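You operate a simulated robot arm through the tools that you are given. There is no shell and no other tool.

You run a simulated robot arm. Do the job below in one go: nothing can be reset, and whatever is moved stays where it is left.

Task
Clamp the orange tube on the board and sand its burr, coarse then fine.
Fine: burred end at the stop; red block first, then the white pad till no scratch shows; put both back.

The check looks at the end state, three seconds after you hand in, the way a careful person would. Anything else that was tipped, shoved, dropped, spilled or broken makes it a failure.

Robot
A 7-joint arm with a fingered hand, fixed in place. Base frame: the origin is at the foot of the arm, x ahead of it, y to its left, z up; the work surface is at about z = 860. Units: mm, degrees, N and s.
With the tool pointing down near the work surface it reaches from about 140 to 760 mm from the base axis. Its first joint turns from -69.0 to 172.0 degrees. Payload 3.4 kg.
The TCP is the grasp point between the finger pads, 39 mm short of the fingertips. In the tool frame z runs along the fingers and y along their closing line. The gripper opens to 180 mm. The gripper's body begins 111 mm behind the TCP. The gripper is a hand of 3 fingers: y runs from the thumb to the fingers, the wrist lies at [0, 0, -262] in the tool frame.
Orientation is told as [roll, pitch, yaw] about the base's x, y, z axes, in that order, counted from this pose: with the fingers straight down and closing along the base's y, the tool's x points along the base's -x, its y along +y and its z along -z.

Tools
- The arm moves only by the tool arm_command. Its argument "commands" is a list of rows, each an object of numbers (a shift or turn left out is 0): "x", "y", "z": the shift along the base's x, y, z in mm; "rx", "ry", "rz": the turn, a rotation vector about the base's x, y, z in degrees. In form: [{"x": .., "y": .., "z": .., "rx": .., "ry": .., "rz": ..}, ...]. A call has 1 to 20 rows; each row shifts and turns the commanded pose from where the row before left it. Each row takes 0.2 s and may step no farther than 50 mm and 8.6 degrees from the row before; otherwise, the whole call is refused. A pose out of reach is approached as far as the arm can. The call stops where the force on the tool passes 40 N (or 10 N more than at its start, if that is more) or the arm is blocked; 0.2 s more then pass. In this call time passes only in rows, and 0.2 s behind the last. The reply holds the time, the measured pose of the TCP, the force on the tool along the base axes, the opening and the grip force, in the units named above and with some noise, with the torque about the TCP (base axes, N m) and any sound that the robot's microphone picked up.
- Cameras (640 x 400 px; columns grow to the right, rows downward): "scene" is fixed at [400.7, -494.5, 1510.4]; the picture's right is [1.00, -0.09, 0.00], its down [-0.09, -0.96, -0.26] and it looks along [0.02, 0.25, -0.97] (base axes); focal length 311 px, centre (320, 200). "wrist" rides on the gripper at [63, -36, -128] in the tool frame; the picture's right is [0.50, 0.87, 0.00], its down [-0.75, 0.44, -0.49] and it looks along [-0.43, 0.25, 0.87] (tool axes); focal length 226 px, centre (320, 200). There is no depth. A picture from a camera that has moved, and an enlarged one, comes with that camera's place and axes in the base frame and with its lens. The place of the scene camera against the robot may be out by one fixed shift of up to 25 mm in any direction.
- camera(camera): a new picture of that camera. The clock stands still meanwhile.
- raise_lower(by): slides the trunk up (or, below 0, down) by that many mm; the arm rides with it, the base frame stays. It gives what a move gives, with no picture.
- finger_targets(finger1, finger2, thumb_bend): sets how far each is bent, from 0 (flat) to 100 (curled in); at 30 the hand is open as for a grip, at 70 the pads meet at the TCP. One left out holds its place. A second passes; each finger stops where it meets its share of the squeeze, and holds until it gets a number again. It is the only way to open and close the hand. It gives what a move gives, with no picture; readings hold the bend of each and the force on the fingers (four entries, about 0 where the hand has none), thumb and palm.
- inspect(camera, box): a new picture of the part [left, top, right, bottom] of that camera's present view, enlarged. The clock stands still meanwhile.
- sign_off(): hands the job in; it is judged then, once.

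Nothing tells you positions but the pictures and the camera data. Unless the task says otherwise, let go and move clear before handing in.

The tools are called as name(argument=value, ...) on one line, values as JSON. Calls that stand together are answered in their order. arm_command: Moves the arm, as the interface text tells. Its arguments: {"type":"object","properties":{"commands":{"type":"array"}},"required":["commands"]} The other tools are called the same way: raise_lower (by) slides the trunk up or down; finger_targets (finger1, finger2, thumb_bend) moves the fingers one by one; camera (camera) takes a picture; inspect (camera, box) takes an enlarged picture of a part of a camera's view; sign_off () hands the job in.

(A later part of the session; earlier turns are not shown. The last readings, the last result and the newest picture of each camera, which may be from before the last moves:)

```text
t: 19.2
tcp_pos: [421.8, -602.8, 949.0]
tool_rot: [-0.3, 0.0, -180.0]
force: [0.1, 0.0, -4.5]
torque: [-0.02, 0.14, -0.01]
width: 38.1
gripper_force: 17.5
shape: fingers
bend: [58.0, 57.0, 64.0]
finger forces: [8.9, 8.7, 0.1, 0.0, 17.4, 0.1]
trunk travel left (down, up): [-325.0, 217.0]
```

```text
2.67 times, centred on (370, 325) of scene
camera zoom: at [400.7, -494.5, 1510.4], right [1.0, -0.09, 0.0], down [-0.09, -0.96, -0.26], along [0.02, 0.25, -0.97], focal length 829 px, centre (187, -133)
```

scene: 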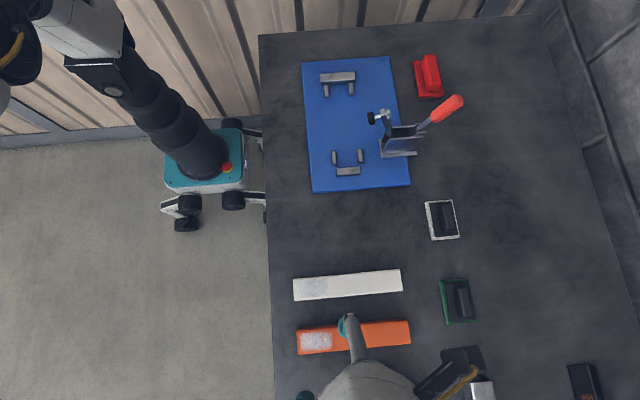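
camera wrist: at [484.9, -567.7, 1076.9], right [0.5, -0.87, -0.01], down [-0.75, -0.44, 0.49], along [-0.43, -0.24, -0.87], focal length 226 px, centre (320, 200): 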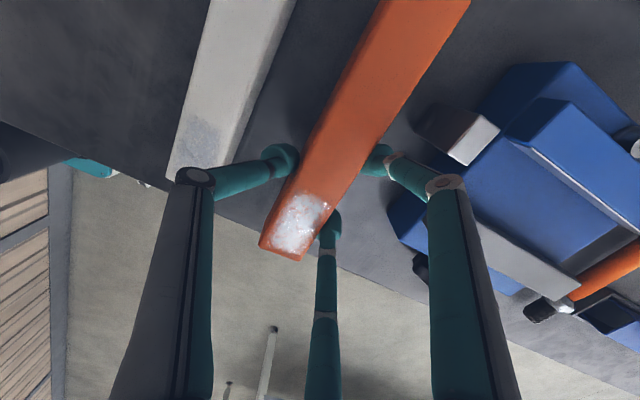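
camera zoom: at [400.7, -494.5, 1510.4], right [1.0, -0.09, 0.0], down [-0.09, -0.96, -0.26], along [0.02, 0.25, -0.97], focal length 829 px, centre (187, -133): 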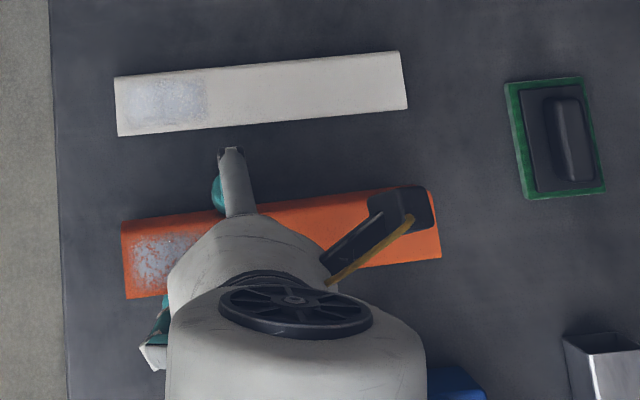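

The tube (about 0.45 kg) is lifted and level. I'll raise it well above the clamp and carry it to the board while turning from yaw 180 to yaw 90, so the burred end points to +y.

arm_command(commands=[{"z": 20}, {"z": 30}, {"z": 35}, {"z": 35}, {"z": 35}, {"z": 25}])

arm_command(commands=[{"x": 2, "y": 15, "rz": -3}, {"x": 3, "y": 25, "rz": -5}, {"x": 3, "y": 29, "rz": -6}, {"x": 3, "y": 29, "rz": -6}, {"x": 3, "y": 29, "rz": -6}, {"x": 3, "y": 29, "rz": -6}, {"x": 3, "y": 29, "rz": -6}, {"x": 3, "y": 29, "rz": -6}, {"x": 3, "y": 29, "rz": -6}, {"x": 3, "y": 29, "rz": -6}, {"x": 3, "y": 29, "rz": -6}, {"x": 3, "y": 29, "rz": -6}, {"x": 3, "y": 29, "rz": -6}, {"x": 3, "y": 29, "rz": -6}, {"x": 3, "y": 29, "rz": -6}, {"x": 3, "y": 25, "rz": -4}])

camera(camera="wrist")

camera(camera="scene")

```text
t: 20.6
tcp_pos: [421.3, -602.2, 1128.3]
tool_rot: [-0.3, -0.1, -179.9]
force: [-0.4, 0.5, -3.8]
torque: [-0.04, 0.16, 0.0]
width: 37.5
gripper_force: 17.5
shape: fingers
bend: [58.0, 57.0, 64.0]
finger forces: [8.8, 8.8, 0.0, 0.0, 17.5, 0.0]
trunk travel left (down, up): [-325.0, 217.0]
```

```text
t: 24.0
tcp_pos: [468.1, -160.7, 1129.4]
tool_rot: [-0.2, 0.0, 89.9]
force: [0.2, 0.3, -5.4]
torque: [0.14, -0.01, 0.0]
width: 37.6
gripper_force: 17.8
shape: fingers
bend: [58.0, 58.0, 64.0]
finger forces: [8.8, 8.9, 0.0, 0.0, 17.5, 0.1]
trunk travel left (down, up): [-325.0, 217.0]
```

```text
taken
camera wrist: at [504.6, -224.6, 1257.2], right [-0.87, -0.5, 0.0], down [-0.44, 0.75, 0.49], along [-0.24, 0.43, -0.87], focal length 226 px, centre (320, 200)
```

wrist: 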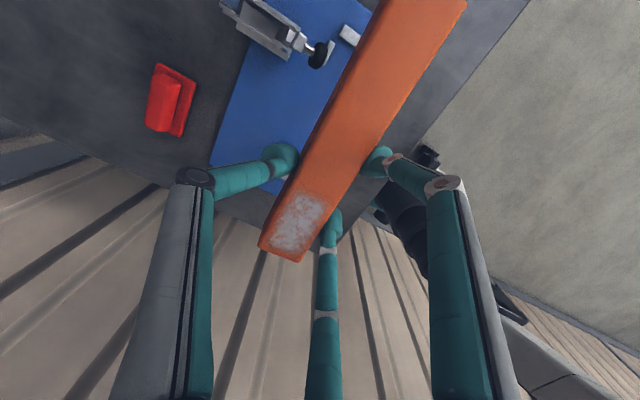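

```text
taken
```

scene: 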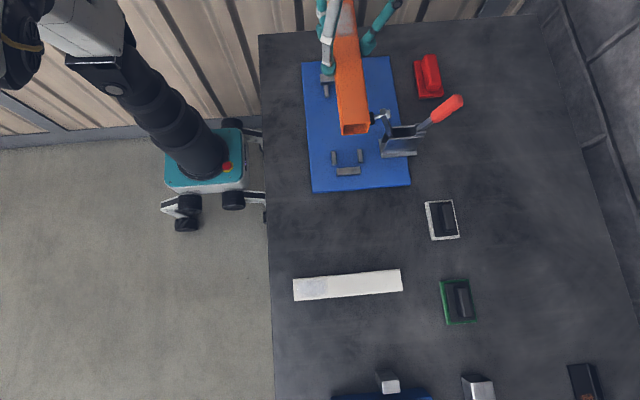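

inspect(camera="wrist", box=[220, 0, 480, 280])

inspect(camera="wrist", box=[220, 0, 380, 100])

inspect(camera="scene", box=[300, 50, 480, 200])

```text
1.43 times, centred on (350, 140) of wrist
camera zoom: at [504.6, -224.6, 1257.2], right [-0.87, -0.5, 0.0], down [-0.44, 0.75, 0.49], along [-0.24, 0.43, -0.87], focal length 323 px, centre (277, 286)
```

zoom: 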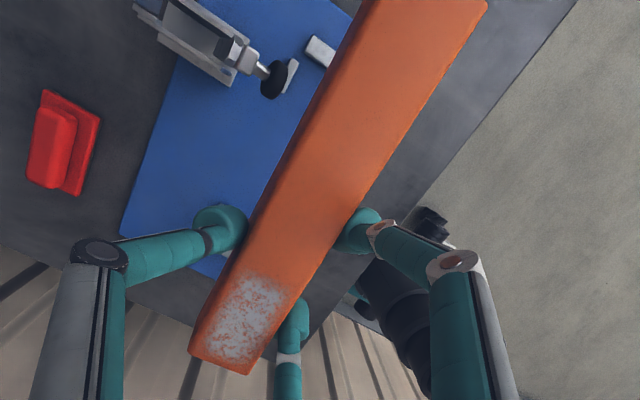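

```text
4.00 times, centred on (300, 50) of wrist
camera zoom: at [504.6, -224.6, 1257.2], right [-0.87, -0.5, 0.0], down [-0.44, 0.75, 0.49], along [-0.24, 0.43, -0.87], focal length 904 px, centre (400, 800)
```

zoom: 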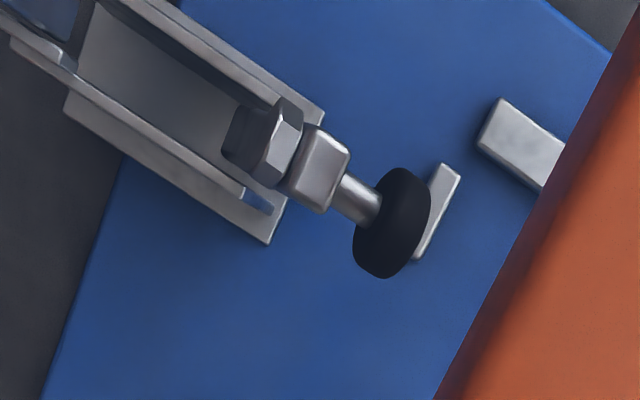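

```text
2.67 times, centred on (390, 125) of scene
camera zoom: at [400.7, -494.5, 1510.4], right [1.0, -0.09, 0.0], down [-0.09, -0.96, -0.26], along [0.02, 0.25, -0.97], focal length 829 px, centre (133, 400)
```

zoom: 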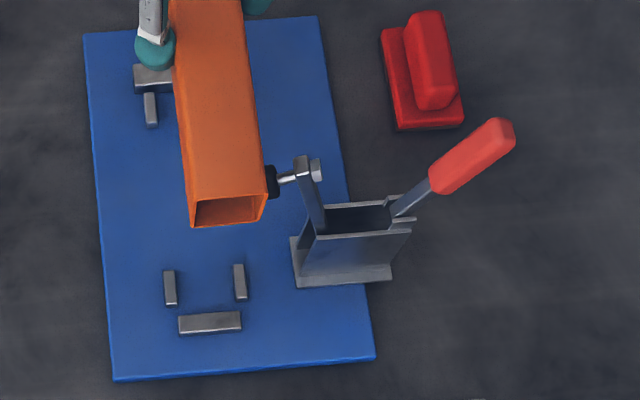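

inspect(camera="wrist", box=[250, 210, 346, 270])

inspect(camera="wrist", box=[360, 0, 488, 80])

inspect(camera="scene", box=[325, 50, 405, 140])

```text
6.67 times, centred on (298, 240) of wrist
camera zoom: at [504.6, -224.6, 1257.2], right [-0.87, -0.5, 0.0], down [-0.44, 0.75, 0.49], along [-0.24, 0.43, -0.87], focal length 1507 px, centre (467, -67)
```

zoom: 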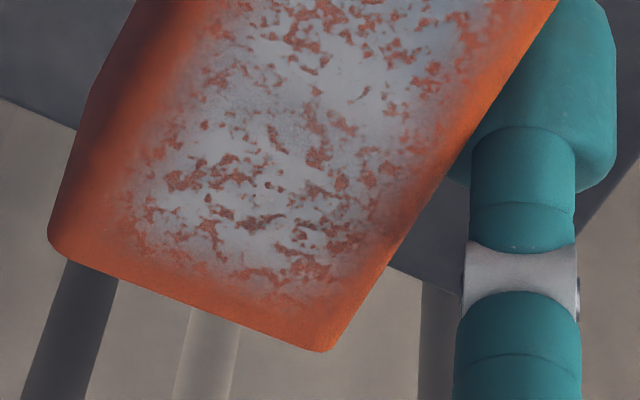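

```text
5.00 times, centred on (424, 40) of wrist
camera zoom: at [504.6, -224.6, 1257.2], right [-0.87, -0.5, 0.0], down [-0.44, 0.75, 0.49], along [-0.24, 0.43, -0.87], focal length 1130 px, centre (-200, 1000)
```

zoom: 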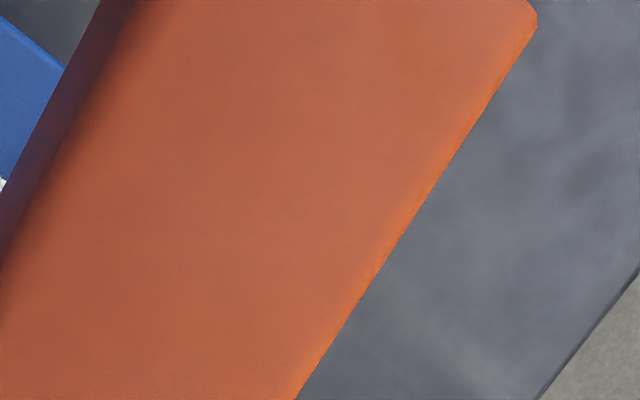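

```text
4.44 times, centred on (365, 95) of scene
camera zoom: at [400.7, -494.5, 1510.4], right [1.0, -0.09, 0.0], down [-0.09, -0.96, -0.26], along [0.02, 0.25, -0.97], focal length 1382 px, centre (120, 667)
```

zoom: 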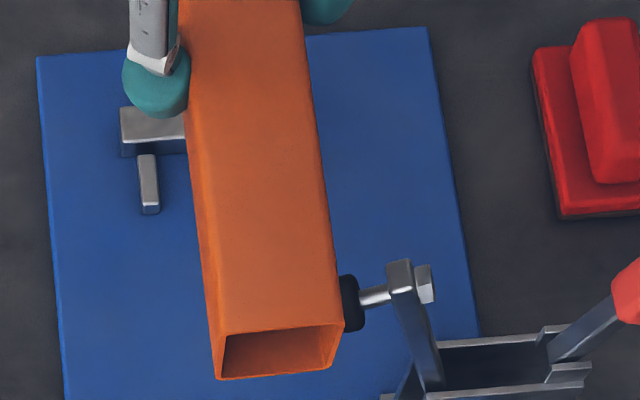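

The tube is aligned with the board within about half a degree, and its burred end sits about 70 mm ahead of the TCP. I'll shift it over the cradle, keeping a few mm away from the clamp's rubber foot, and descend partway.

arm_command(commands=[{"x": 4, "y": 8}, {"x": 3, "y": 8}, {"z": -25}, {"z": -25}, {"z": -25}, {"z": -25}])

camera(camera="wrist")

inspect(camera="scene", box=[310, 50, 430, 190])

```text
t: 25.4
tcp_pos: [475.7, -146.3, 1027.7]
tool_rot: [-0.2, 0.0, 90.0]
force: [-0.3, -0.5, -4.8]
torque: [0.14, 0.01, -0.05]
width: 37.3
gripper_force: 17.8
shape: fingers
bend: [58.0, 58.0, 64.0]
finger forces: [8.7, 8.9, 0.0, 0.0, 17.7, 0.1]
trunk travel left (down, up): [-325.0, 217.0]
```

```text
taken
camera wrist: at [512.8, -210.0, 1156.4], right [-0.87, -0.5, 0.0], down [-0.44, 0.75, 0.49], along [-0.24, 0.43, -0.87], focal length 226 px, centre (320, 200)
```

wrist: 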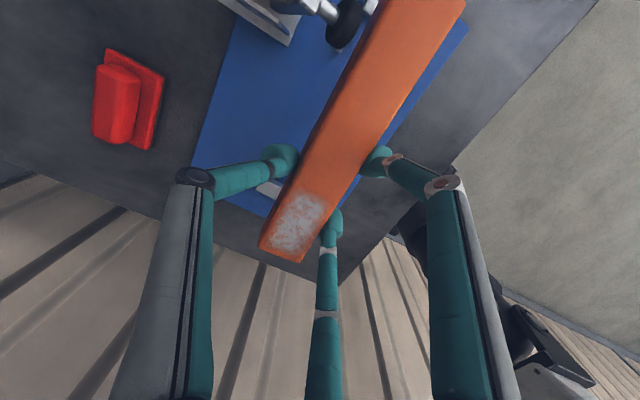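

```text
2.86 times, centred on (370, 120) of scene
camera zoom: at [400.7, -494.5, 1510.4], right [1.0, -0.09, 0.0], down [-0.09, -0.96, -0.26], along [0.02, 0.25, -0.97], focal length 888 px, centre (177, 429)
```

zoom: 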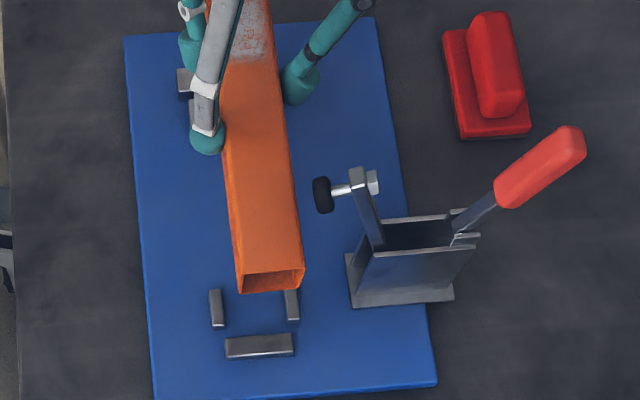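

arm_command(commands=[{"z": -20}, {"z": -20}, {"z": -20}, {"z": -10}])

camera(camera="wrist")

inspect(camera="scene", box=[320, 50, 420, 190])

inspect(camera="scene", box=[322, 130, 382, 186])

inspect(camera="scene", box=[315, 60, 375, 110])

```text
t: 26.4
tcp_pos: [476.0, -146.5, 958.8]
tool_rot: [-0.3, -0.1, 90.0]
force: [0.5, 0.7, -4.4]
torque: [0.11, -0.01, 0.01]
width: 37.2
gripper_force: 18.0
shape: fingers
bend: [58.0, 58.0, 64.0]
finger forces: [8.8, 8.9, 0.1, 0.1, 17.7, 0.0]
trunk travel left (down, up): [-325.0, 217.0]
```

```text
taken
camera wrist: at [511.6, -208.9, 1087.1], right [-0.87, -0.5, 0.0], down [-0.44, 0.75, 0.49], along [-0.24, 0.43, -0.87], focal length 226 px, centre (320, 200)
```

wrist: 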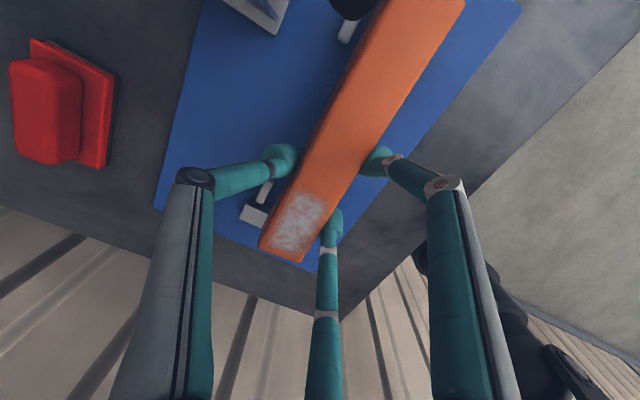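

```text
2.86 times, centred on (370, 120) of scene
camera zoom: at [400.7, -494.5, 1510.4], right [1.0, -0.09, 0.0], down [-0.09, -0.96, -0.26], along [0.02, 0.25, -0.97], focal length 888 px, centre (177, 429)
```

zoom: 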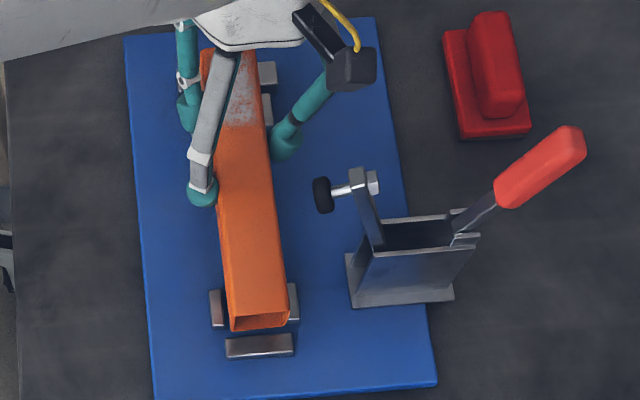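

```text
7.14 times, centred on (352, 158) of scene
camera zoom: at [400.7, -494.5, 1510.4], right [1.0, -0.09, 0.0], down [-0.09, -0.96, -0.26], along [0.02, 0.25, -0.97], focal length 2220 px, centre (91, 500)
```

zoom: 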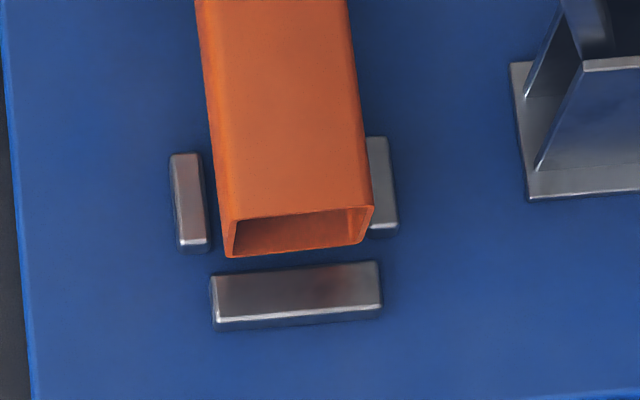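

```text
8.00 times, centred on (345, 85) of scene
camera zoom: at [400.7, -494.5, 1510.4], right [1.0, -0.09, 0.0], down [-0.09, -0.96, -0.26], along [0.02, 0.25, -0.97], focal length 2487 px, centre (120, 1120)
```

zoom: 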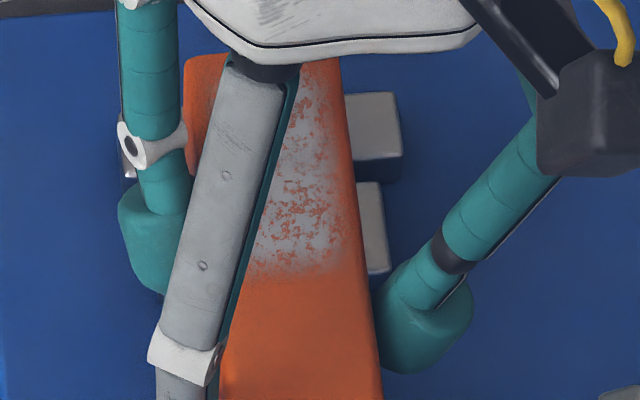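

inspect(camera="wrist", box=[225, 165, 345, 275])

inspect(camera="wrist", box=[330, 0, 490, 100])

```text
3.64 times, centred on (285, 220) of wrist
camera zoom: at [511.6, -208.9, 1087.1], right [-0.87, -0.5, 0.0], down [-0.44, 0.75, 0.49], along [-0.24, 0.43, -0.87], focal length 822 px, centre (447, 127)
```

zoom: 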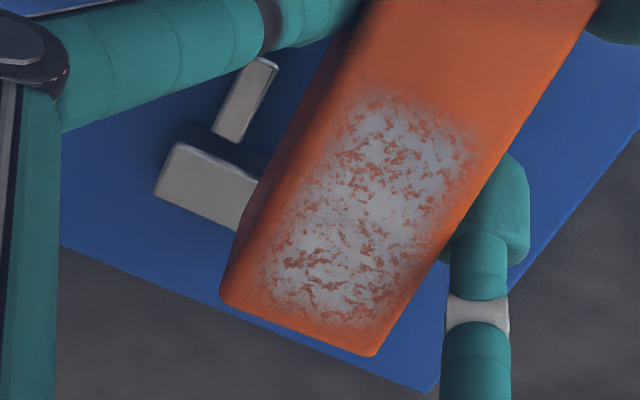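

```text
4.00 times, centred on (410, 50) of wrist
camera zoom: at [511.6, -208.9, 1087.1], right [-0.87, -0.5, 0.0], down [-0.44, 0.75, 0.49], along [-0.24, 0.43, -0.87], focal length 904 px, centre (-40, 800)
```

zoom: 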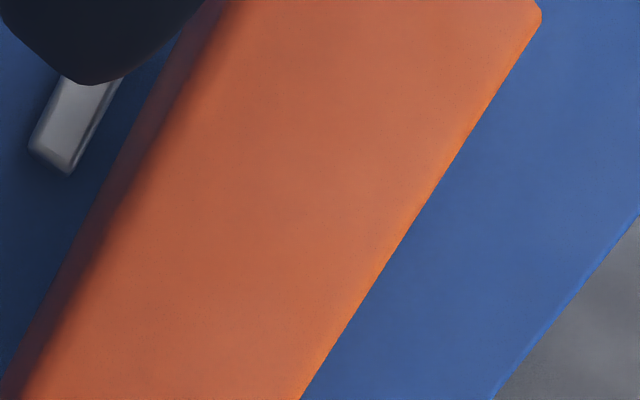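

Measured against the scene view, the tube is parallel to the cradle and within about 2 mm of centre, with only about 6 mm of lengthwise slack. I'll nudge it and go lower to just above the posts, then check again.

arm_command(commands=[{"x": 1.5, "y": 2, "z": -4}, {"z": -6}])

inspect(camera="scene", box=[322, 130, 382, 186])

inspect(camera="wrist", box=[225, 165, 345, 275])

```text
t: 27.0
tcp_pos: [475.4, -142.9, 949.3]
tool_rot: [-0.3, -0.1, 89.9]
force: [-0.3, 0.3, -4.8]
torque: [0.11, 0.01, -0.03]
width: 37.1
gripper_force: 17.5
shape: fingers
bend: [58.0, 58.0, 64.0]
finger forces: [9.0, 9.0, 0.1, 0.1, 17.8, 0.0]
trunk travel left (down, up): [-325.0, 217.0]
```

```text
7.14 times, centred on (352, 158) of scene
camera zoom: at [400.7, -494.5, 1510.4], right [1.0, -0.09, 0.0], down [-0.09, -0.96, -0.26], along [0.02, 0.25, -0.97], focal length 2220 px, centre (91, 500)
```

zoom: 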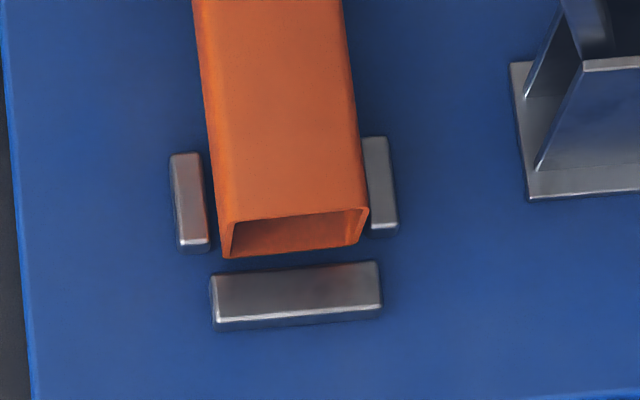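

```text
3.64 times, centred on (285, 220) of wrist
camera zoom: at [511.8, -205.7, 1077.8], right [-0.87, -0.5, 0.0], down [-0.44, 0.75, 0.49], along [-0.24, 0.43, -0.87], focal length 822 px, centre (447, 127)
```

zoom: 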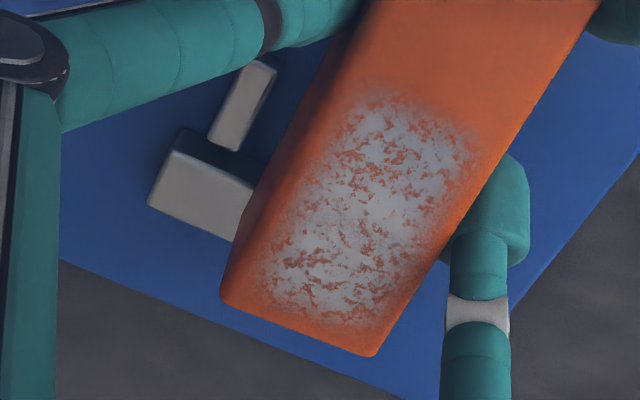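

arm_command(commands=[{"x": 1, "y": -0.5, "z": -1.5}, {"z": -1.5}, {"z": -1.5}, {"z": -1.5}])

inspect(camera="scene", box=[322, 130, 382, 186])

```text
t: 28.0
tcp_pos: [478.5, -143.7, 942.4]
tool_rot: [-0.2, -0.1, 90.1]
force: [-0.1, -0.5, -4.9]
torque: [0.09, 0.06, -0.02]
width: 37.2
gripper_force: 17.2
shape: fingers
bend: [58.0, 58.0, 64.0]
finger forces: [8.9, 9.0, 0.1, 0.0, 17.7, 0.1]
trunk travel left (down, up): [-325.0, 217.0]
```

```text
7.14 times, centred on (352, 158) of scene
camera zoom: at [400.7, -494.5, 1510.4], right [1.0, -0.09, 0.0], down [-0.09, -0.96, -0.26], along [0.02, 0.25, -0.97], focal length 2220 px, centre (91, 500)
```

zoom: 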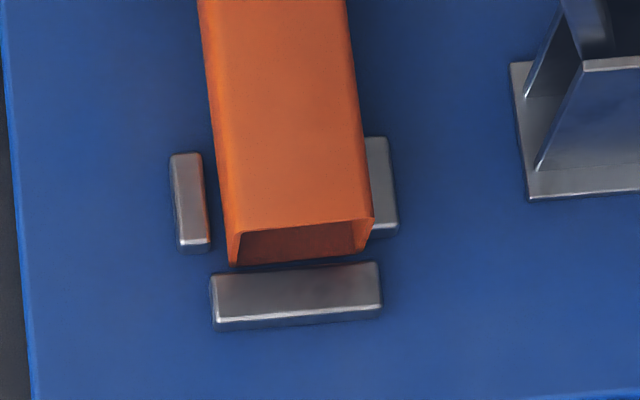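

arm_command(commands=[{"x": -2.5}, {"z": -1}])

inspect(camera="scene", box=[322, 130, 382, 186])

inspect(camera="wrist", box=[225, 165, 345, 275])

```text
t: 28.6
tcp_pos: [475.8, -143.6, 941.2]
tool_rot: [-0.1, -0.1, 90.0]
force: [-0.7, -0.5, -5.1]
torque: [0.1, 0.01, -0.02]
width: 37.4
gripper_force: 17.6
shape: fingers
bend: [58.0, 58.0, 64.0]
finger forces: [8.9, 8.9, 0.0, 0.0, 17.6, 0.0]
trunk travel left (down, up): [-325.0, 217.0]
```

```text
7.14 times, centred on (352, 158) of scene
camera zoom: at [400.7, -494.5, 1510.4], right [1.0, -0.09, 0.0], down [-0.09, -0.96, -0.26], along [0.02, 0.25, -0.97], focal length 2220 px, centre (91, 500)
```

zoom: 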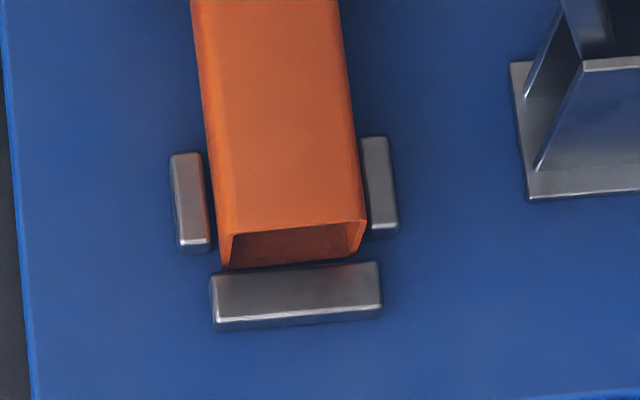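

```text
3.64 times, centred on (285, 220) of wrist
camera zoom: at [512.1, -206.5, 1069.5], right [-0.87, -0.5, 0.0], down [-0.44, 0.75, 0.49], along [-0.24, 0.43, -0.87], focal length 822 px, centre (447, 127)
```

zoom: 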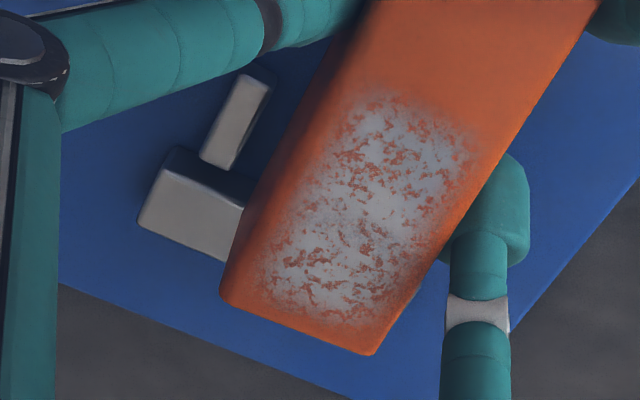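

arm_command(commands=[{"z": -1.5}, {"z": -1.5}, {"z": -1.5}, {"z": -1.5}])

inspect(camera="scene", box=[322, 130, 382, 186])

```text
t: 29.6
tcp_pos: [475.0, -143.3, 937.0]
tool_rot: [-0.3, -0.1, 89.9]
force: [0.8, -1.1, 4.8]
torque: [-0.03, 0.08, 0.03]
width: 36.9
gripper_force: 18.2
shape: fingers
bend: [59.0, 58.0, 64.0]
finger forces: [8.9, 8.9, 0.0, 0.0, 18.8, 0.0]
trunk travel left (down, up): [-325.0, 217.0]
```

```text
7.14 times, centred on (352, 158) of scene
camera zoom: at [400.7, -494.5, 1510.4], right [1.0, -0.09, 0.0], down [-0.09, -0.96, -0.26], along [0.02, 0.25, -0.97], focal length 2220 px, centre (91, 500)
```

zoom: 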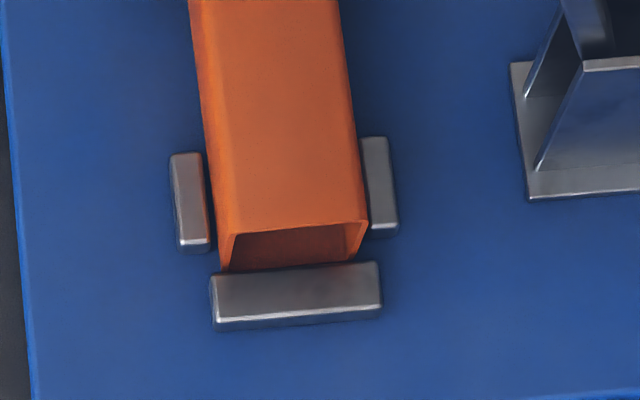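

inspect(camera="wrist", box=[225, 145, 375, 275])

inspect(camera="scene", box=[300, 50, 420, 200])

inspect(camera="wrist", box=[330, 0, 530, 130])

```text
3.08 times, centred on (300, 210) of wrist
camera zoom: at [511.4, -206.6, 1065.1], right [-0.87, -0.5, -0.01], down [-0.44, 0.75, 0.49], along [-0.24, 0.43, -0.87], focal length 696 px, centre (382, 169)
```

zoom: 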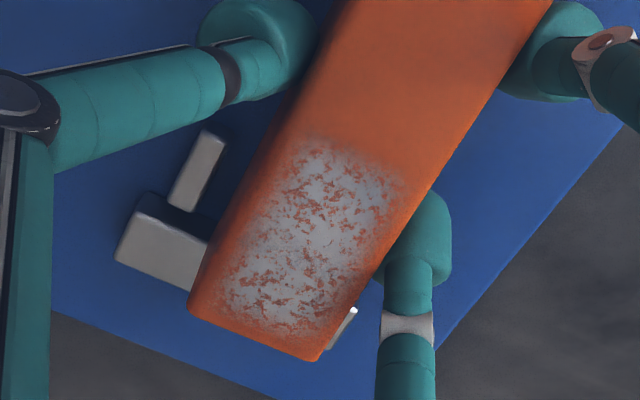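

```text
2.67 times, centred on (360, 125) of scene
camera zoom: at [400.7, -494.5, 1510.4], right [1.0, -0.09, 0.0], down [-0.09, -0.96, -0.26], along [0.02, 0.25, -0.97], focal length 829 px, centre (213, 400)
```

zoom: 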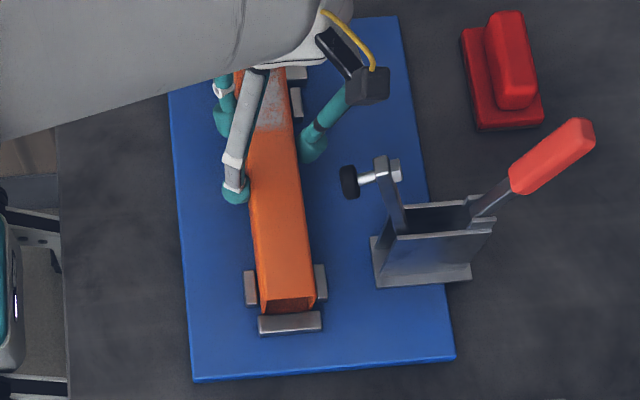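

```text
3.08 times, centred on (430, 65) of wrist
camera zoom: at [511.4, -206.6, 1065.1], right [-0.87, -0.5, -0.01], down [-0.44, 0.75, 0.49], along [-0.24, 0.43, -0.87], focal length 696 px, centre (-18, 615)
```

zoom: 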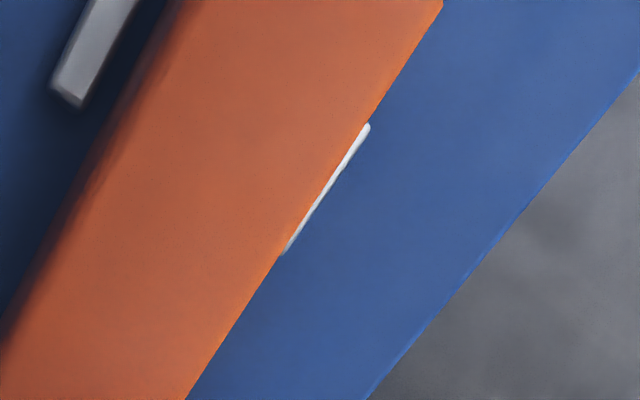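

The tube has touched down (about 10 N contact) between the posts and about 3 mm short of the stop. I'll ease the load and slide it in +y until it meets the stop.

arm_command(commands=[{"z": 1}, {"y": 1}, {"y": 1}])

inspect(camera="wrist", box=[225, 145, 375, 275])

```text
t: 30.4
tcp_pos: [475.1, -142.3, 936.7]
tool_rot: [-0.3, 0.0, 89.9]
force: [2.2, -3.2, 5.8]
torque: [-0.11, 0.01, -0.04]
width: 37.1
gripper_force: 17.9
shape: fingers
bend: [59.0, 59.0, 64.0]
finger forces: [8.2, 8.6, 0.1, 0.1, 19.0, 0.1]
trunk travel left (down, up): [-325.0, 217.0]
```

```text
3.08 times, centred on (300, 210) of wrist
camera zoom: at [511.0, -205.6, 1064.9], right [-0.87, -0.5, 0.0], down [-0.44, 0.75, 0.49], along [-0.24, 0.43, -0.87], focal length 696 px, centre (382, 169)
```

zoom: 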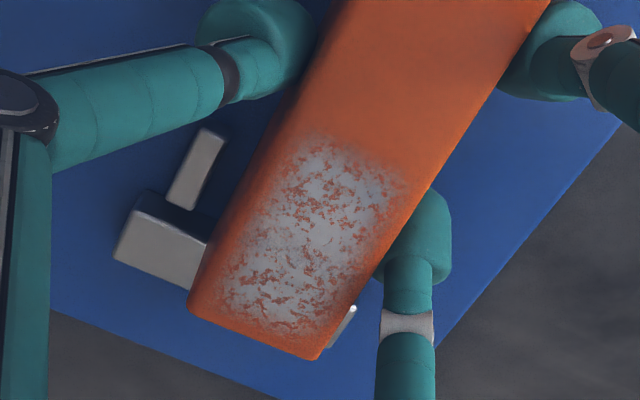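

arm_command(commands=[{"z": 1, "y": 1}, {"y": 1}])

inspect(camera="scene", box=[322, 130, 382, 186])

```text
t: 31.0
tcp_pos: [474.9, -139.8, 937.2]
tool_rot: [-0.2, 0.0, 90.1]
force: [-0.6, -1.7, 0.1]
torque: [-0.08, 0.08, 0.02]
width: 37.1
gripper_force: 17.2
shape: fingers
bend: [59.0, 59.0, 64.0]
finger forces: [8.7, 9.3, 0.1, 0.0, 17.5, 0.1]
trunk travel left (down, up): [-325.0, 217.0]
```

```text
7.14 times, centred on (352, 158) of scene
camera zoom: at [400.7, -494.5, 1510.4], right [1.0, -0.09, 0.0], down [-0.09, -0.96, -0.26], along [0.02, 0.25, -0.97], focal length 2220 px, centre (91, 500)
```

zoom: 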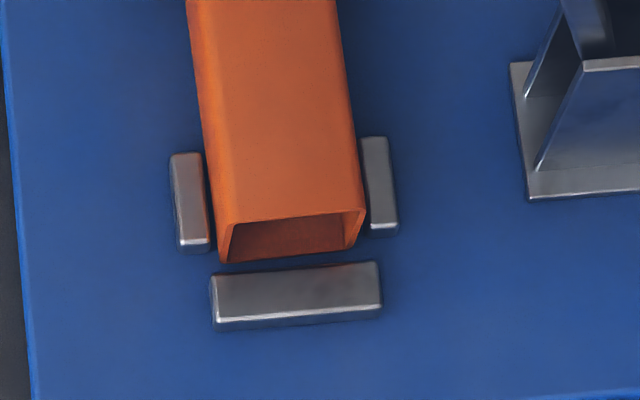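

arm_command(commands=[{"y": 1}, {"y": 1}])

inspect(camera="scene", box=[322, 130, 382, 186])

inspect(camera="wrist", box=[225, 145, 375, 275])

```text
t: 31.6
tcp_pos: [475.5, -139.2, 937.0]
tool_rot: [-0.2, 0.0, 90.0]
force: [-2.7, -8.3, -1.1]
torque: [-0.3, 0.15, -0.06]
width: 37.3
gripper_force: 17.7
shape: fingers
bend: [58.0, 59.0, 64.0]
finger forces: [9.2, 9.2, 0.0, 0.0, 16.4, 0.1]
trunk travel left (down, up): [-325.0, 217.0]
```

```text
7.14 times, centred on (352, 158) of scene
camera zoom: at [400.7, -494.5, 1510.4], right [1.0, -0.09, 0.0], down [-0.09, -0.96, -0.26], along [0.02, 0.25, -0.97], focal length 2220 px, centre (91, 500)
```

zoom: 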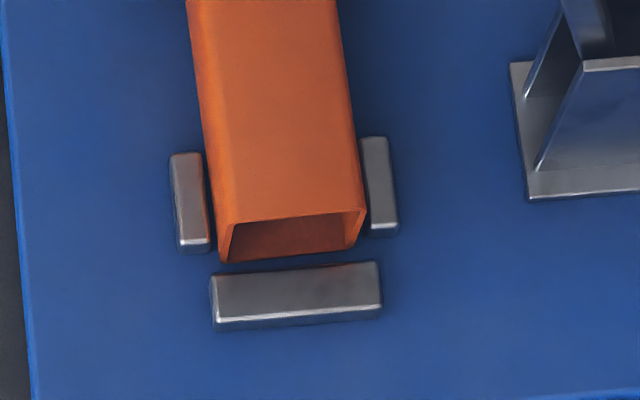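

```text
3.08 times, centred on (300, 210) of wrist
camera zoom: at [510.9, -201.9, 1065.6], right [-0.87, -0.5, 0.0], down [-0.44, 0.75, 0.49], along [-0.24, 0.43, -0.87], focal length 696 px, centre (382, 169)
```

zoom: 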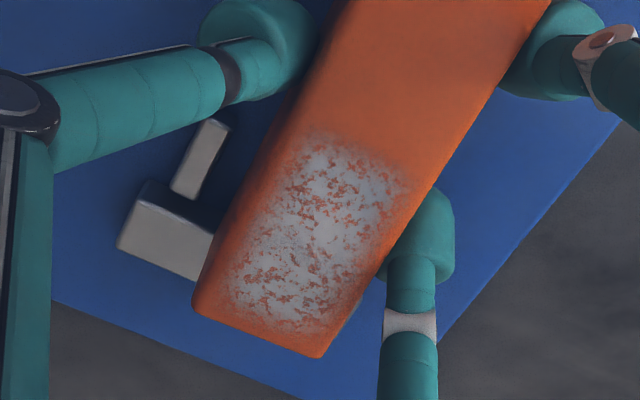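

Contact with the stop is confirmed (Fy ≈ -8 N). I'll relax the push slightly, settle it down, and open the hand.

arm_command(commands=[{"y": -0.4, "z": -1}])

finger_targets(finger1=56, finger2=56, thumb_bend=62)

finger_targets(finger1=46, finger2=46, thumb_bend=54)

inspect(camera="scene", box=[322, 130, 382, 186])

camera(camera="wrist")

```text
t: 32.0
tcp_pos: [474.8, -139.4, 937.4]
tool_rot: [-0.2, -0.1, 90.1]
force: [-1.1, -8.7, -0.3]
torque: [-0.33, 0.19, -0.08]
width: 37.2
gripper_force: 17.5
shape: fingers
bend: [58.0, 59.0, 64.0]
finger forces: [9.2, 9.4, 0.0, 0.0, 16.4, 0.1]
trunk travel left (down, up): [-325.0, 217.0]
```

```text
t: 33.0
tcp_pos: [475.5, -137.5, 938.4]
tool_rot: [-0.2, 0.0, 90.0]
force: [0.5, 0.2, -3.3]
torque: [-0.04, -0.02, -0.01]
width: 43.1
gripper_force: 2.7
shape: fingers
bend: [56.0, 56.0, 60.0]
finger forces: [1.4, 1.7, 0.1, 0.0, 3.1, 0.1]
trunk travel left (down, up): [-325.0, 217.0]
```

```text
t: 34.0
tcp_pos: [474.2, -138.7, 937.4]
tool_rot: [-0.2, -0.1, 90.0]
force: [0.2, -0.1, 0.0]
torque: [0.02, -0.02, 0.02]
width: 72.6
gripper_force: 0.1
shape: fingers
bend: [46.0, 46.0, 54.0]
finger forces: [0.1, 0.0, 0.0, 0.1, 0.1, 0.1]
trunk travel left (down, up): [-325.0, 217.0]
```

```text
7.14 times, centred on (352, 158) of scene
camera zoom: at [400.7, -494.5, 1510.4], right [1.0, -0.09, 0.0], down [-0.09, -0.96, -0.26], along [0.02, 0.25, -0.97], focal length 2220 px, centre (91, 500)
```

zoom: 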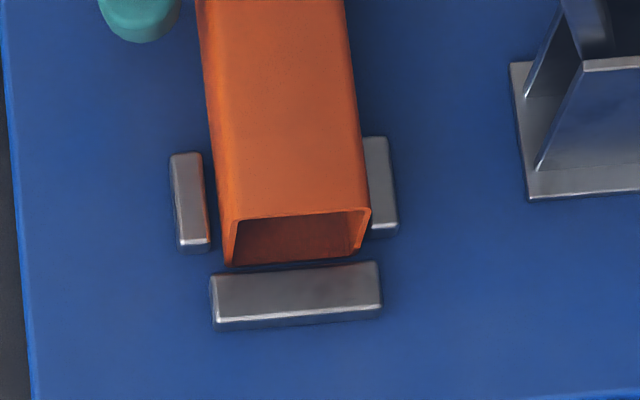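

```text
taken
camera wrist: at [511.2, -200.8, 1065.6], right [-0.87, -0.5, 0.0], down [-0.44, 0.75, 0.49], along [-0.24, 0.43, -0.87], focal length 226 px, centre (320, 200)
```

wrist: 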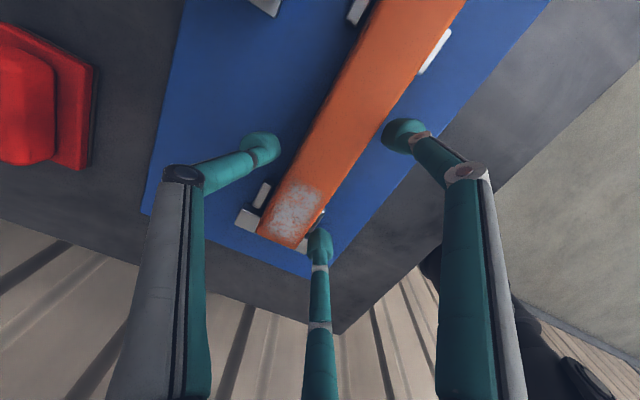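

inspect(camera="wrist", box=[225, 145, 375, 275])

arm_command(commands=[{"z": 10}, {"z": 20}, {"z": 30}, {"z": 30}, {"z": 30}])

camera(camera="wrist")

inspect(camera="scene", box=[310, 50, 430, 190])

```text
3.08 times, centred on (300, 210) of wrist
camera zoom: at [511.2, -200.8, 1065.6], right [-0.87, -0.5, 0.0], down [-0.44, 0.75, 0.49], along [-0.24, 0.43, -0.87], focal length 696 px, centre (382, 169)
```

zoom: 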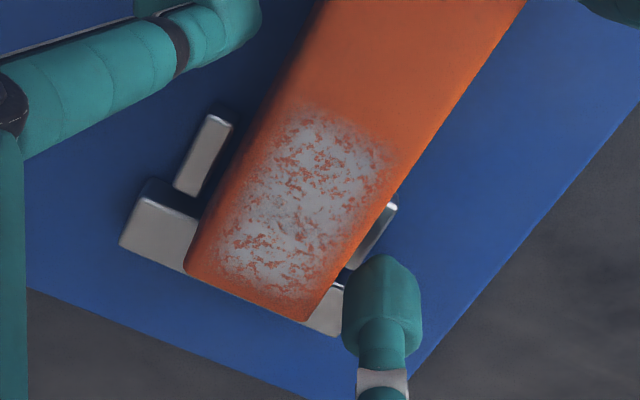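

```text
t: 35.2
tcp_pos: [474.9, -136.1, 1057.5]
tool_rot: [-0.3, 0.0, 90.0]
force: [-0.5, 0.4, -0.6]
torque: [-0.01, -0.01, 0.0]
width: 72.9
gripper_force: 0.2
shape: fingers
bend: [46.0, 46.0, 54.0]
finger forces: [0.0, 0.1, 0.0, 0.0, 0.1, 0.1]
trunk travel left (down, up): [-325.0, 217.0]
```

```text
taken
camera wrist: at [510.1, -199.4, 1185.9], right [-0.87, -0.5, 0.0], down [-0.44, 0.75, 0.49], along [-0.24, 0.43, -0.87], focal length 226 px, centre (320, 200)
```

wrist: 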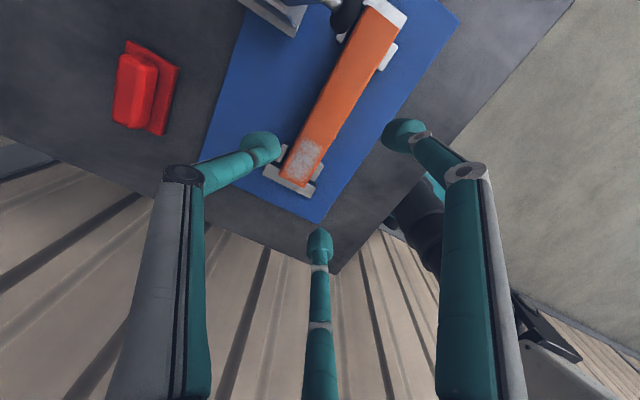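

```text
2.86 times, centred on (370, 120) of scene
camera zoom: at [400.7, -494.5, 1510.4], right [1.0, -0.09, 0.0], down [-0.09, -0.96, -0.26], along [0.02, 0.25, -0.97], focal length 888 px, centre (177, 429)
```

zoom: 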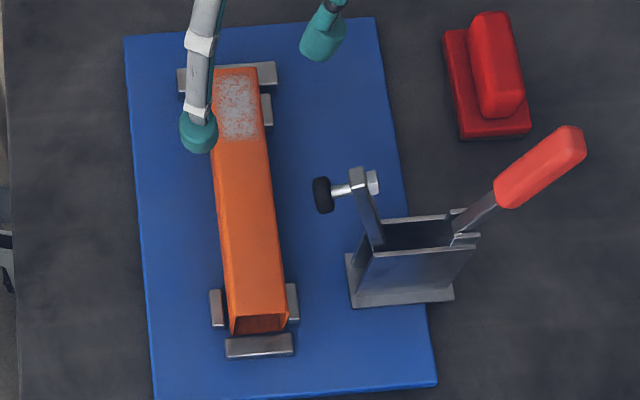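

inspect(camera="wrist", box=[255, 120, 345, 200])

inspect(camera="scene", box=[312, 65, 372, 103])

inspect(camera="wrist", box=[320, 0, 440, 90])

```text
5.00 times, centred on (300, 160) of wrist
camera zoom: at [510.1, -199.4, 1185.9], right [-0.87, -0.5, 0.0], down [-0.44, 0.75, 0.49], along [-0.24, 0.43, -0.87], focal length 1130 px, centre (420, 400)
```

zoom: 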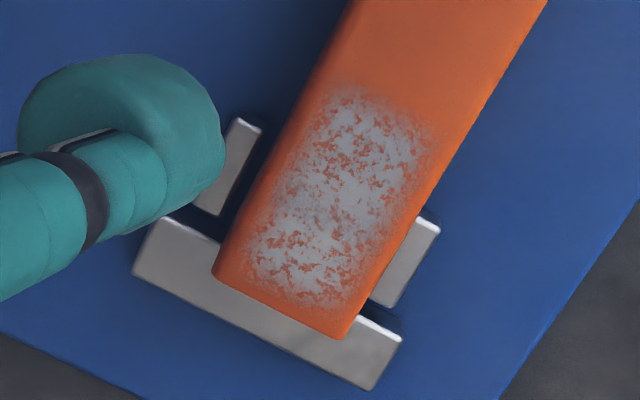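

```text
10.53 times, centred on (342, 84) of scene
camera zoom: at [400.7, -494.5, 1510.4], right [1.0, -0.09, 0.0], down [-0.09, -0.96, -0.26], along [0.02, 0.25, -0.97], focal length 3272 px, centre (88, 1421)
```

zoom: 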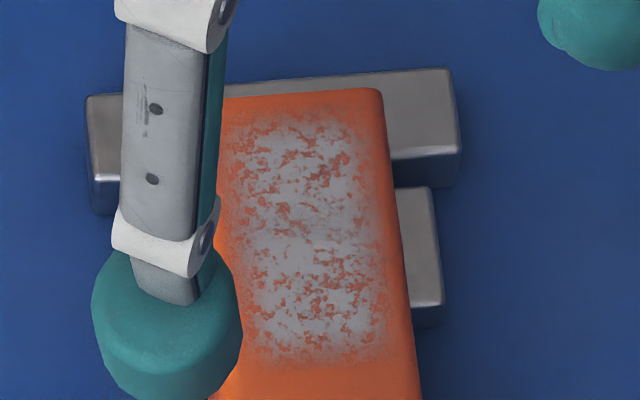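

```text
4.44 times, centred on (380, 45) of wrist
camera zoom: at [510.1, -199.4, 1185.9], right [-0.87, -0.5, 0.0], down [-0.44, 0.75, 0.49], along [-0.24, 0.43, -0.87], focal length 1005 px, centre (53, 889)
```

zoom: 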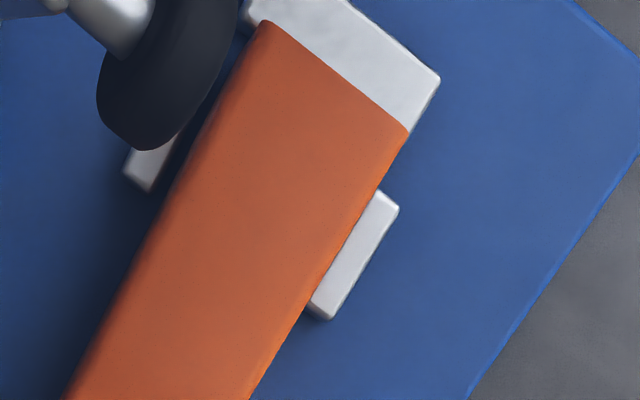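

The tube lies flat between all four posts, but the burred end may sit 2–3 mm from the stop. I'll move the wrist camera directly above the stop to look down into that gap.

arm_command(commands=[{"x": -8, "y": 32}, {"x": -8, "y": 32}, {"x": -8, "y": 32}, {"x": -9, "y": 31}])

camera(camera="wrist")

inspect(camera="wrist", box=[270, 40, 370, 120])

inspect(camera="scene", box=[310, 60, 390, 190])

```text
t: 36.2
tcp_pos: [442.6, -42.0, 1057.8]
tool_rot: [-0.4, -0.2, 90.0]
force: [-0.2, 0.0, 0.1]
torque: [-0.03, -0.02, 0.0]
width: 72.8
gripper_force: 0.2
shape: fingers
bend: [46.0, 46.0, 54.0]
finger forces: [0.0, 0.0, 0.0, 0.0, 0.0, 0.0]
out of reach, approached as far as the arm can: row 4
trunk travel left (down, up): [-325.0, 217.0]
```

```text
taken
camera wrist: at [478.7, -104.4, 1186.8], right [-0.87, -0.5, -0.01], down [-0.44, 0.75, 0.49], along [-0.24, 0.43, -0.87], focal length 226 px, centre (320, 200)
```

wrist: 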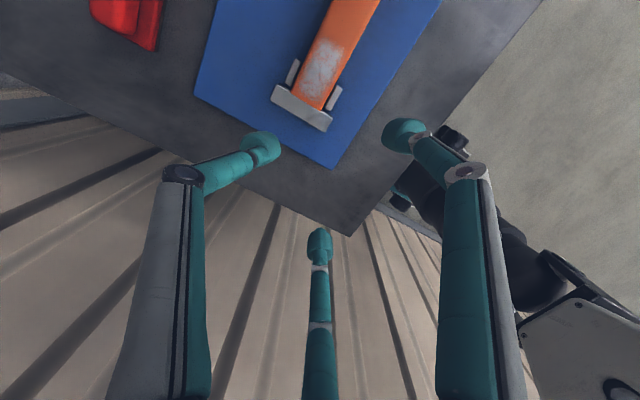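

```text
5.00 times, centred on (320, 80) of wrist
camera zoom: at [478.7, -104.4, 1186.8], right [-0.87, -0.5, -0.01], down [-0.44, 0.75, 0.49], along [-0.24, 0.43, -0.87], focal length 1130 px, centre (320, 800)
```

zoom: 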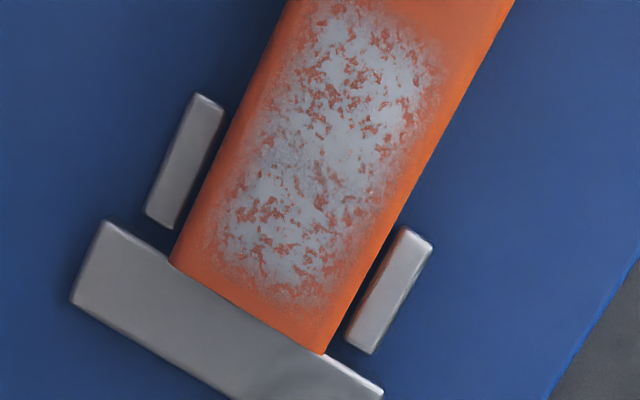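

```text
3.08 times, centred on (350, 125) of scene
camera zoom: at [400.7, -494.5, 1510.4], right [1.0, -0.09, 0.0], down [-0.09, -0.96, -0.26], along [0.02, 0.25, -0.97], focal length 956 px, centre (228, 431)
```

zoom: 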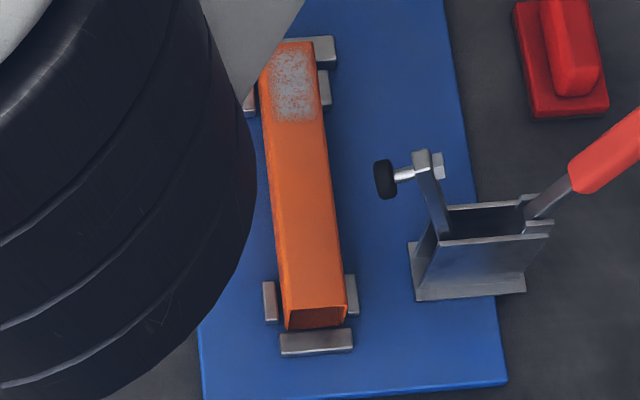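

There's roughly a 2 mm gap left. I'll close the fist and nudge the tube's far end gently in +y until it bears on the stop.

arm_command(commands=[{"z": 30}, {"z": 30, "y": -20}, {"x": 6, "y": -40}, {"x": 6, "y": -40}, {"x": 6, "y": -40}, {"x": 6, "y": -40}, {"x": 6, "y": -40}, {"x": 6, "y": -40}, {"x": 6, "y": -14}])

finger_targets(finger1=70, finger2=68, thumb_bend=70)

camera(camera="wrist")

camera(camera="scene")

```text
t: 38.2
tcp_pos: [486.2, -316.7, 1117.6]
tool_rot: [-0.2, -0.1, 90.0]
force: [-0.5, 0.3, -0.2]
torque: [0.0, 0.04, 0.01]
width: 73.0
gripper_force: 0.1
shape: fingers
bend: [46.0, 46.0, 54.0]
finger forces: [0.1, 0.1, 0.1, 0.0, 0.0, 0.0]
trunk travel left (down, up): [-325.0, 217.0]
```

```text
t: 39.2
tcp_pos: [485.8, -315.5, 1116.5]
tool_rot: [-0.3, -0.1, 90.0]
force: [1.0, -0.7, 0.1]
torque: [-0.02, 0.0, 0.0]
width: 0.0
gripper_force: 0.0
shape: fingers
bend: [70.0, 68.0, 70.0]
finger forces: [0.0, 0.0, 0.0, 0.0, 0.1, 0.0]
trunk travel left (down, up): [-325.0, 217.0]
```

```text
taken
camera wrist: at [522.5, -379.4, 1245.3], right [-0.87, -0.5, 0.0], down [-0.44, 0.75, 0.49], along [-0.24, 0.43, -0.87], focal length 226 px, centre (320, 200)
```

wrist: 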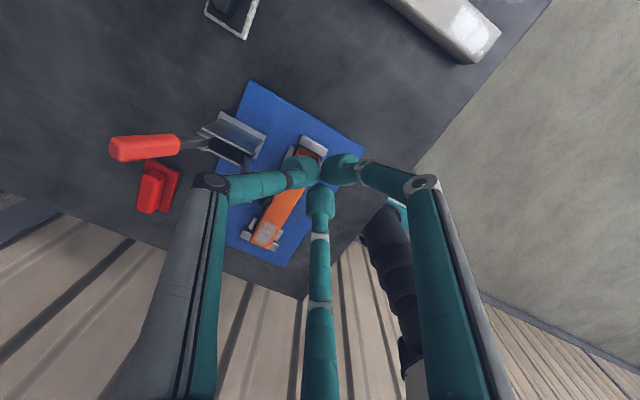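

```text
taken
```

scene: 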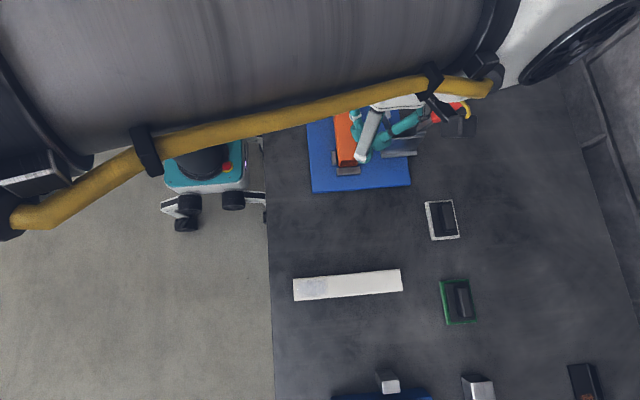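

arm_command(commands=[{"z": -30}, {"z": -30}, {"z": -30}, {"z": -30}, {"z": -25}, {"z": -20}, {"z": -10}])

camera(camera="wrist")

inspect(camera="scene", box=[310, 90, 430, 200])

```text
t: 40.8
tcp_pos: [488.3, -313.7, 941.2]
tool_rot: [-0.3, 0.0, 90.0]
force: [-0.4, -0.2, -0.8]
torque: [0.0, -0.01, 0.01]
width: 0.0
gripper_force: 0.0
shape: fingers
bend: [70.0, 68.0, 70.0]
finger forces: [0.1, 0.0, 0.0, 0.0, 0.0, 0.1]
trunk travel left (down, up): [-325.0, 217.0]
```

```text
taken
camera wrist: at [524.0, -377.8, 1069.2], right [-0.87, -0.5, 0.0], down [-0.44, 0.75, 0.49], along [-0.24, 0.43, -0.87], focal length 226 px, centre (320, 200)
```

wrist: 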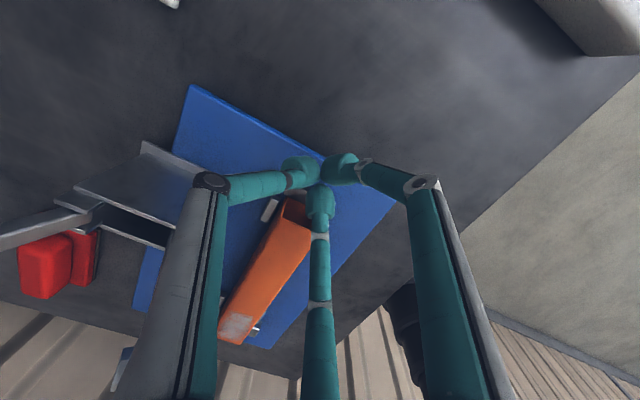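

```text
3.64 times, centred on (370, 145) of scene
camera zoom: at [400.7, -494.5, 1510.4], right [1.0, -0.09, 0.0], down [-0.09, -0.96, -0.26], along [0.02, 0.25, -0.97], focal length 1130 px, centre (138, 400)
```

zoom: 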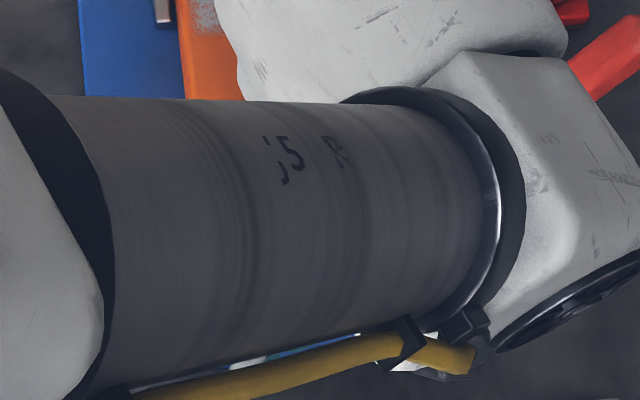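

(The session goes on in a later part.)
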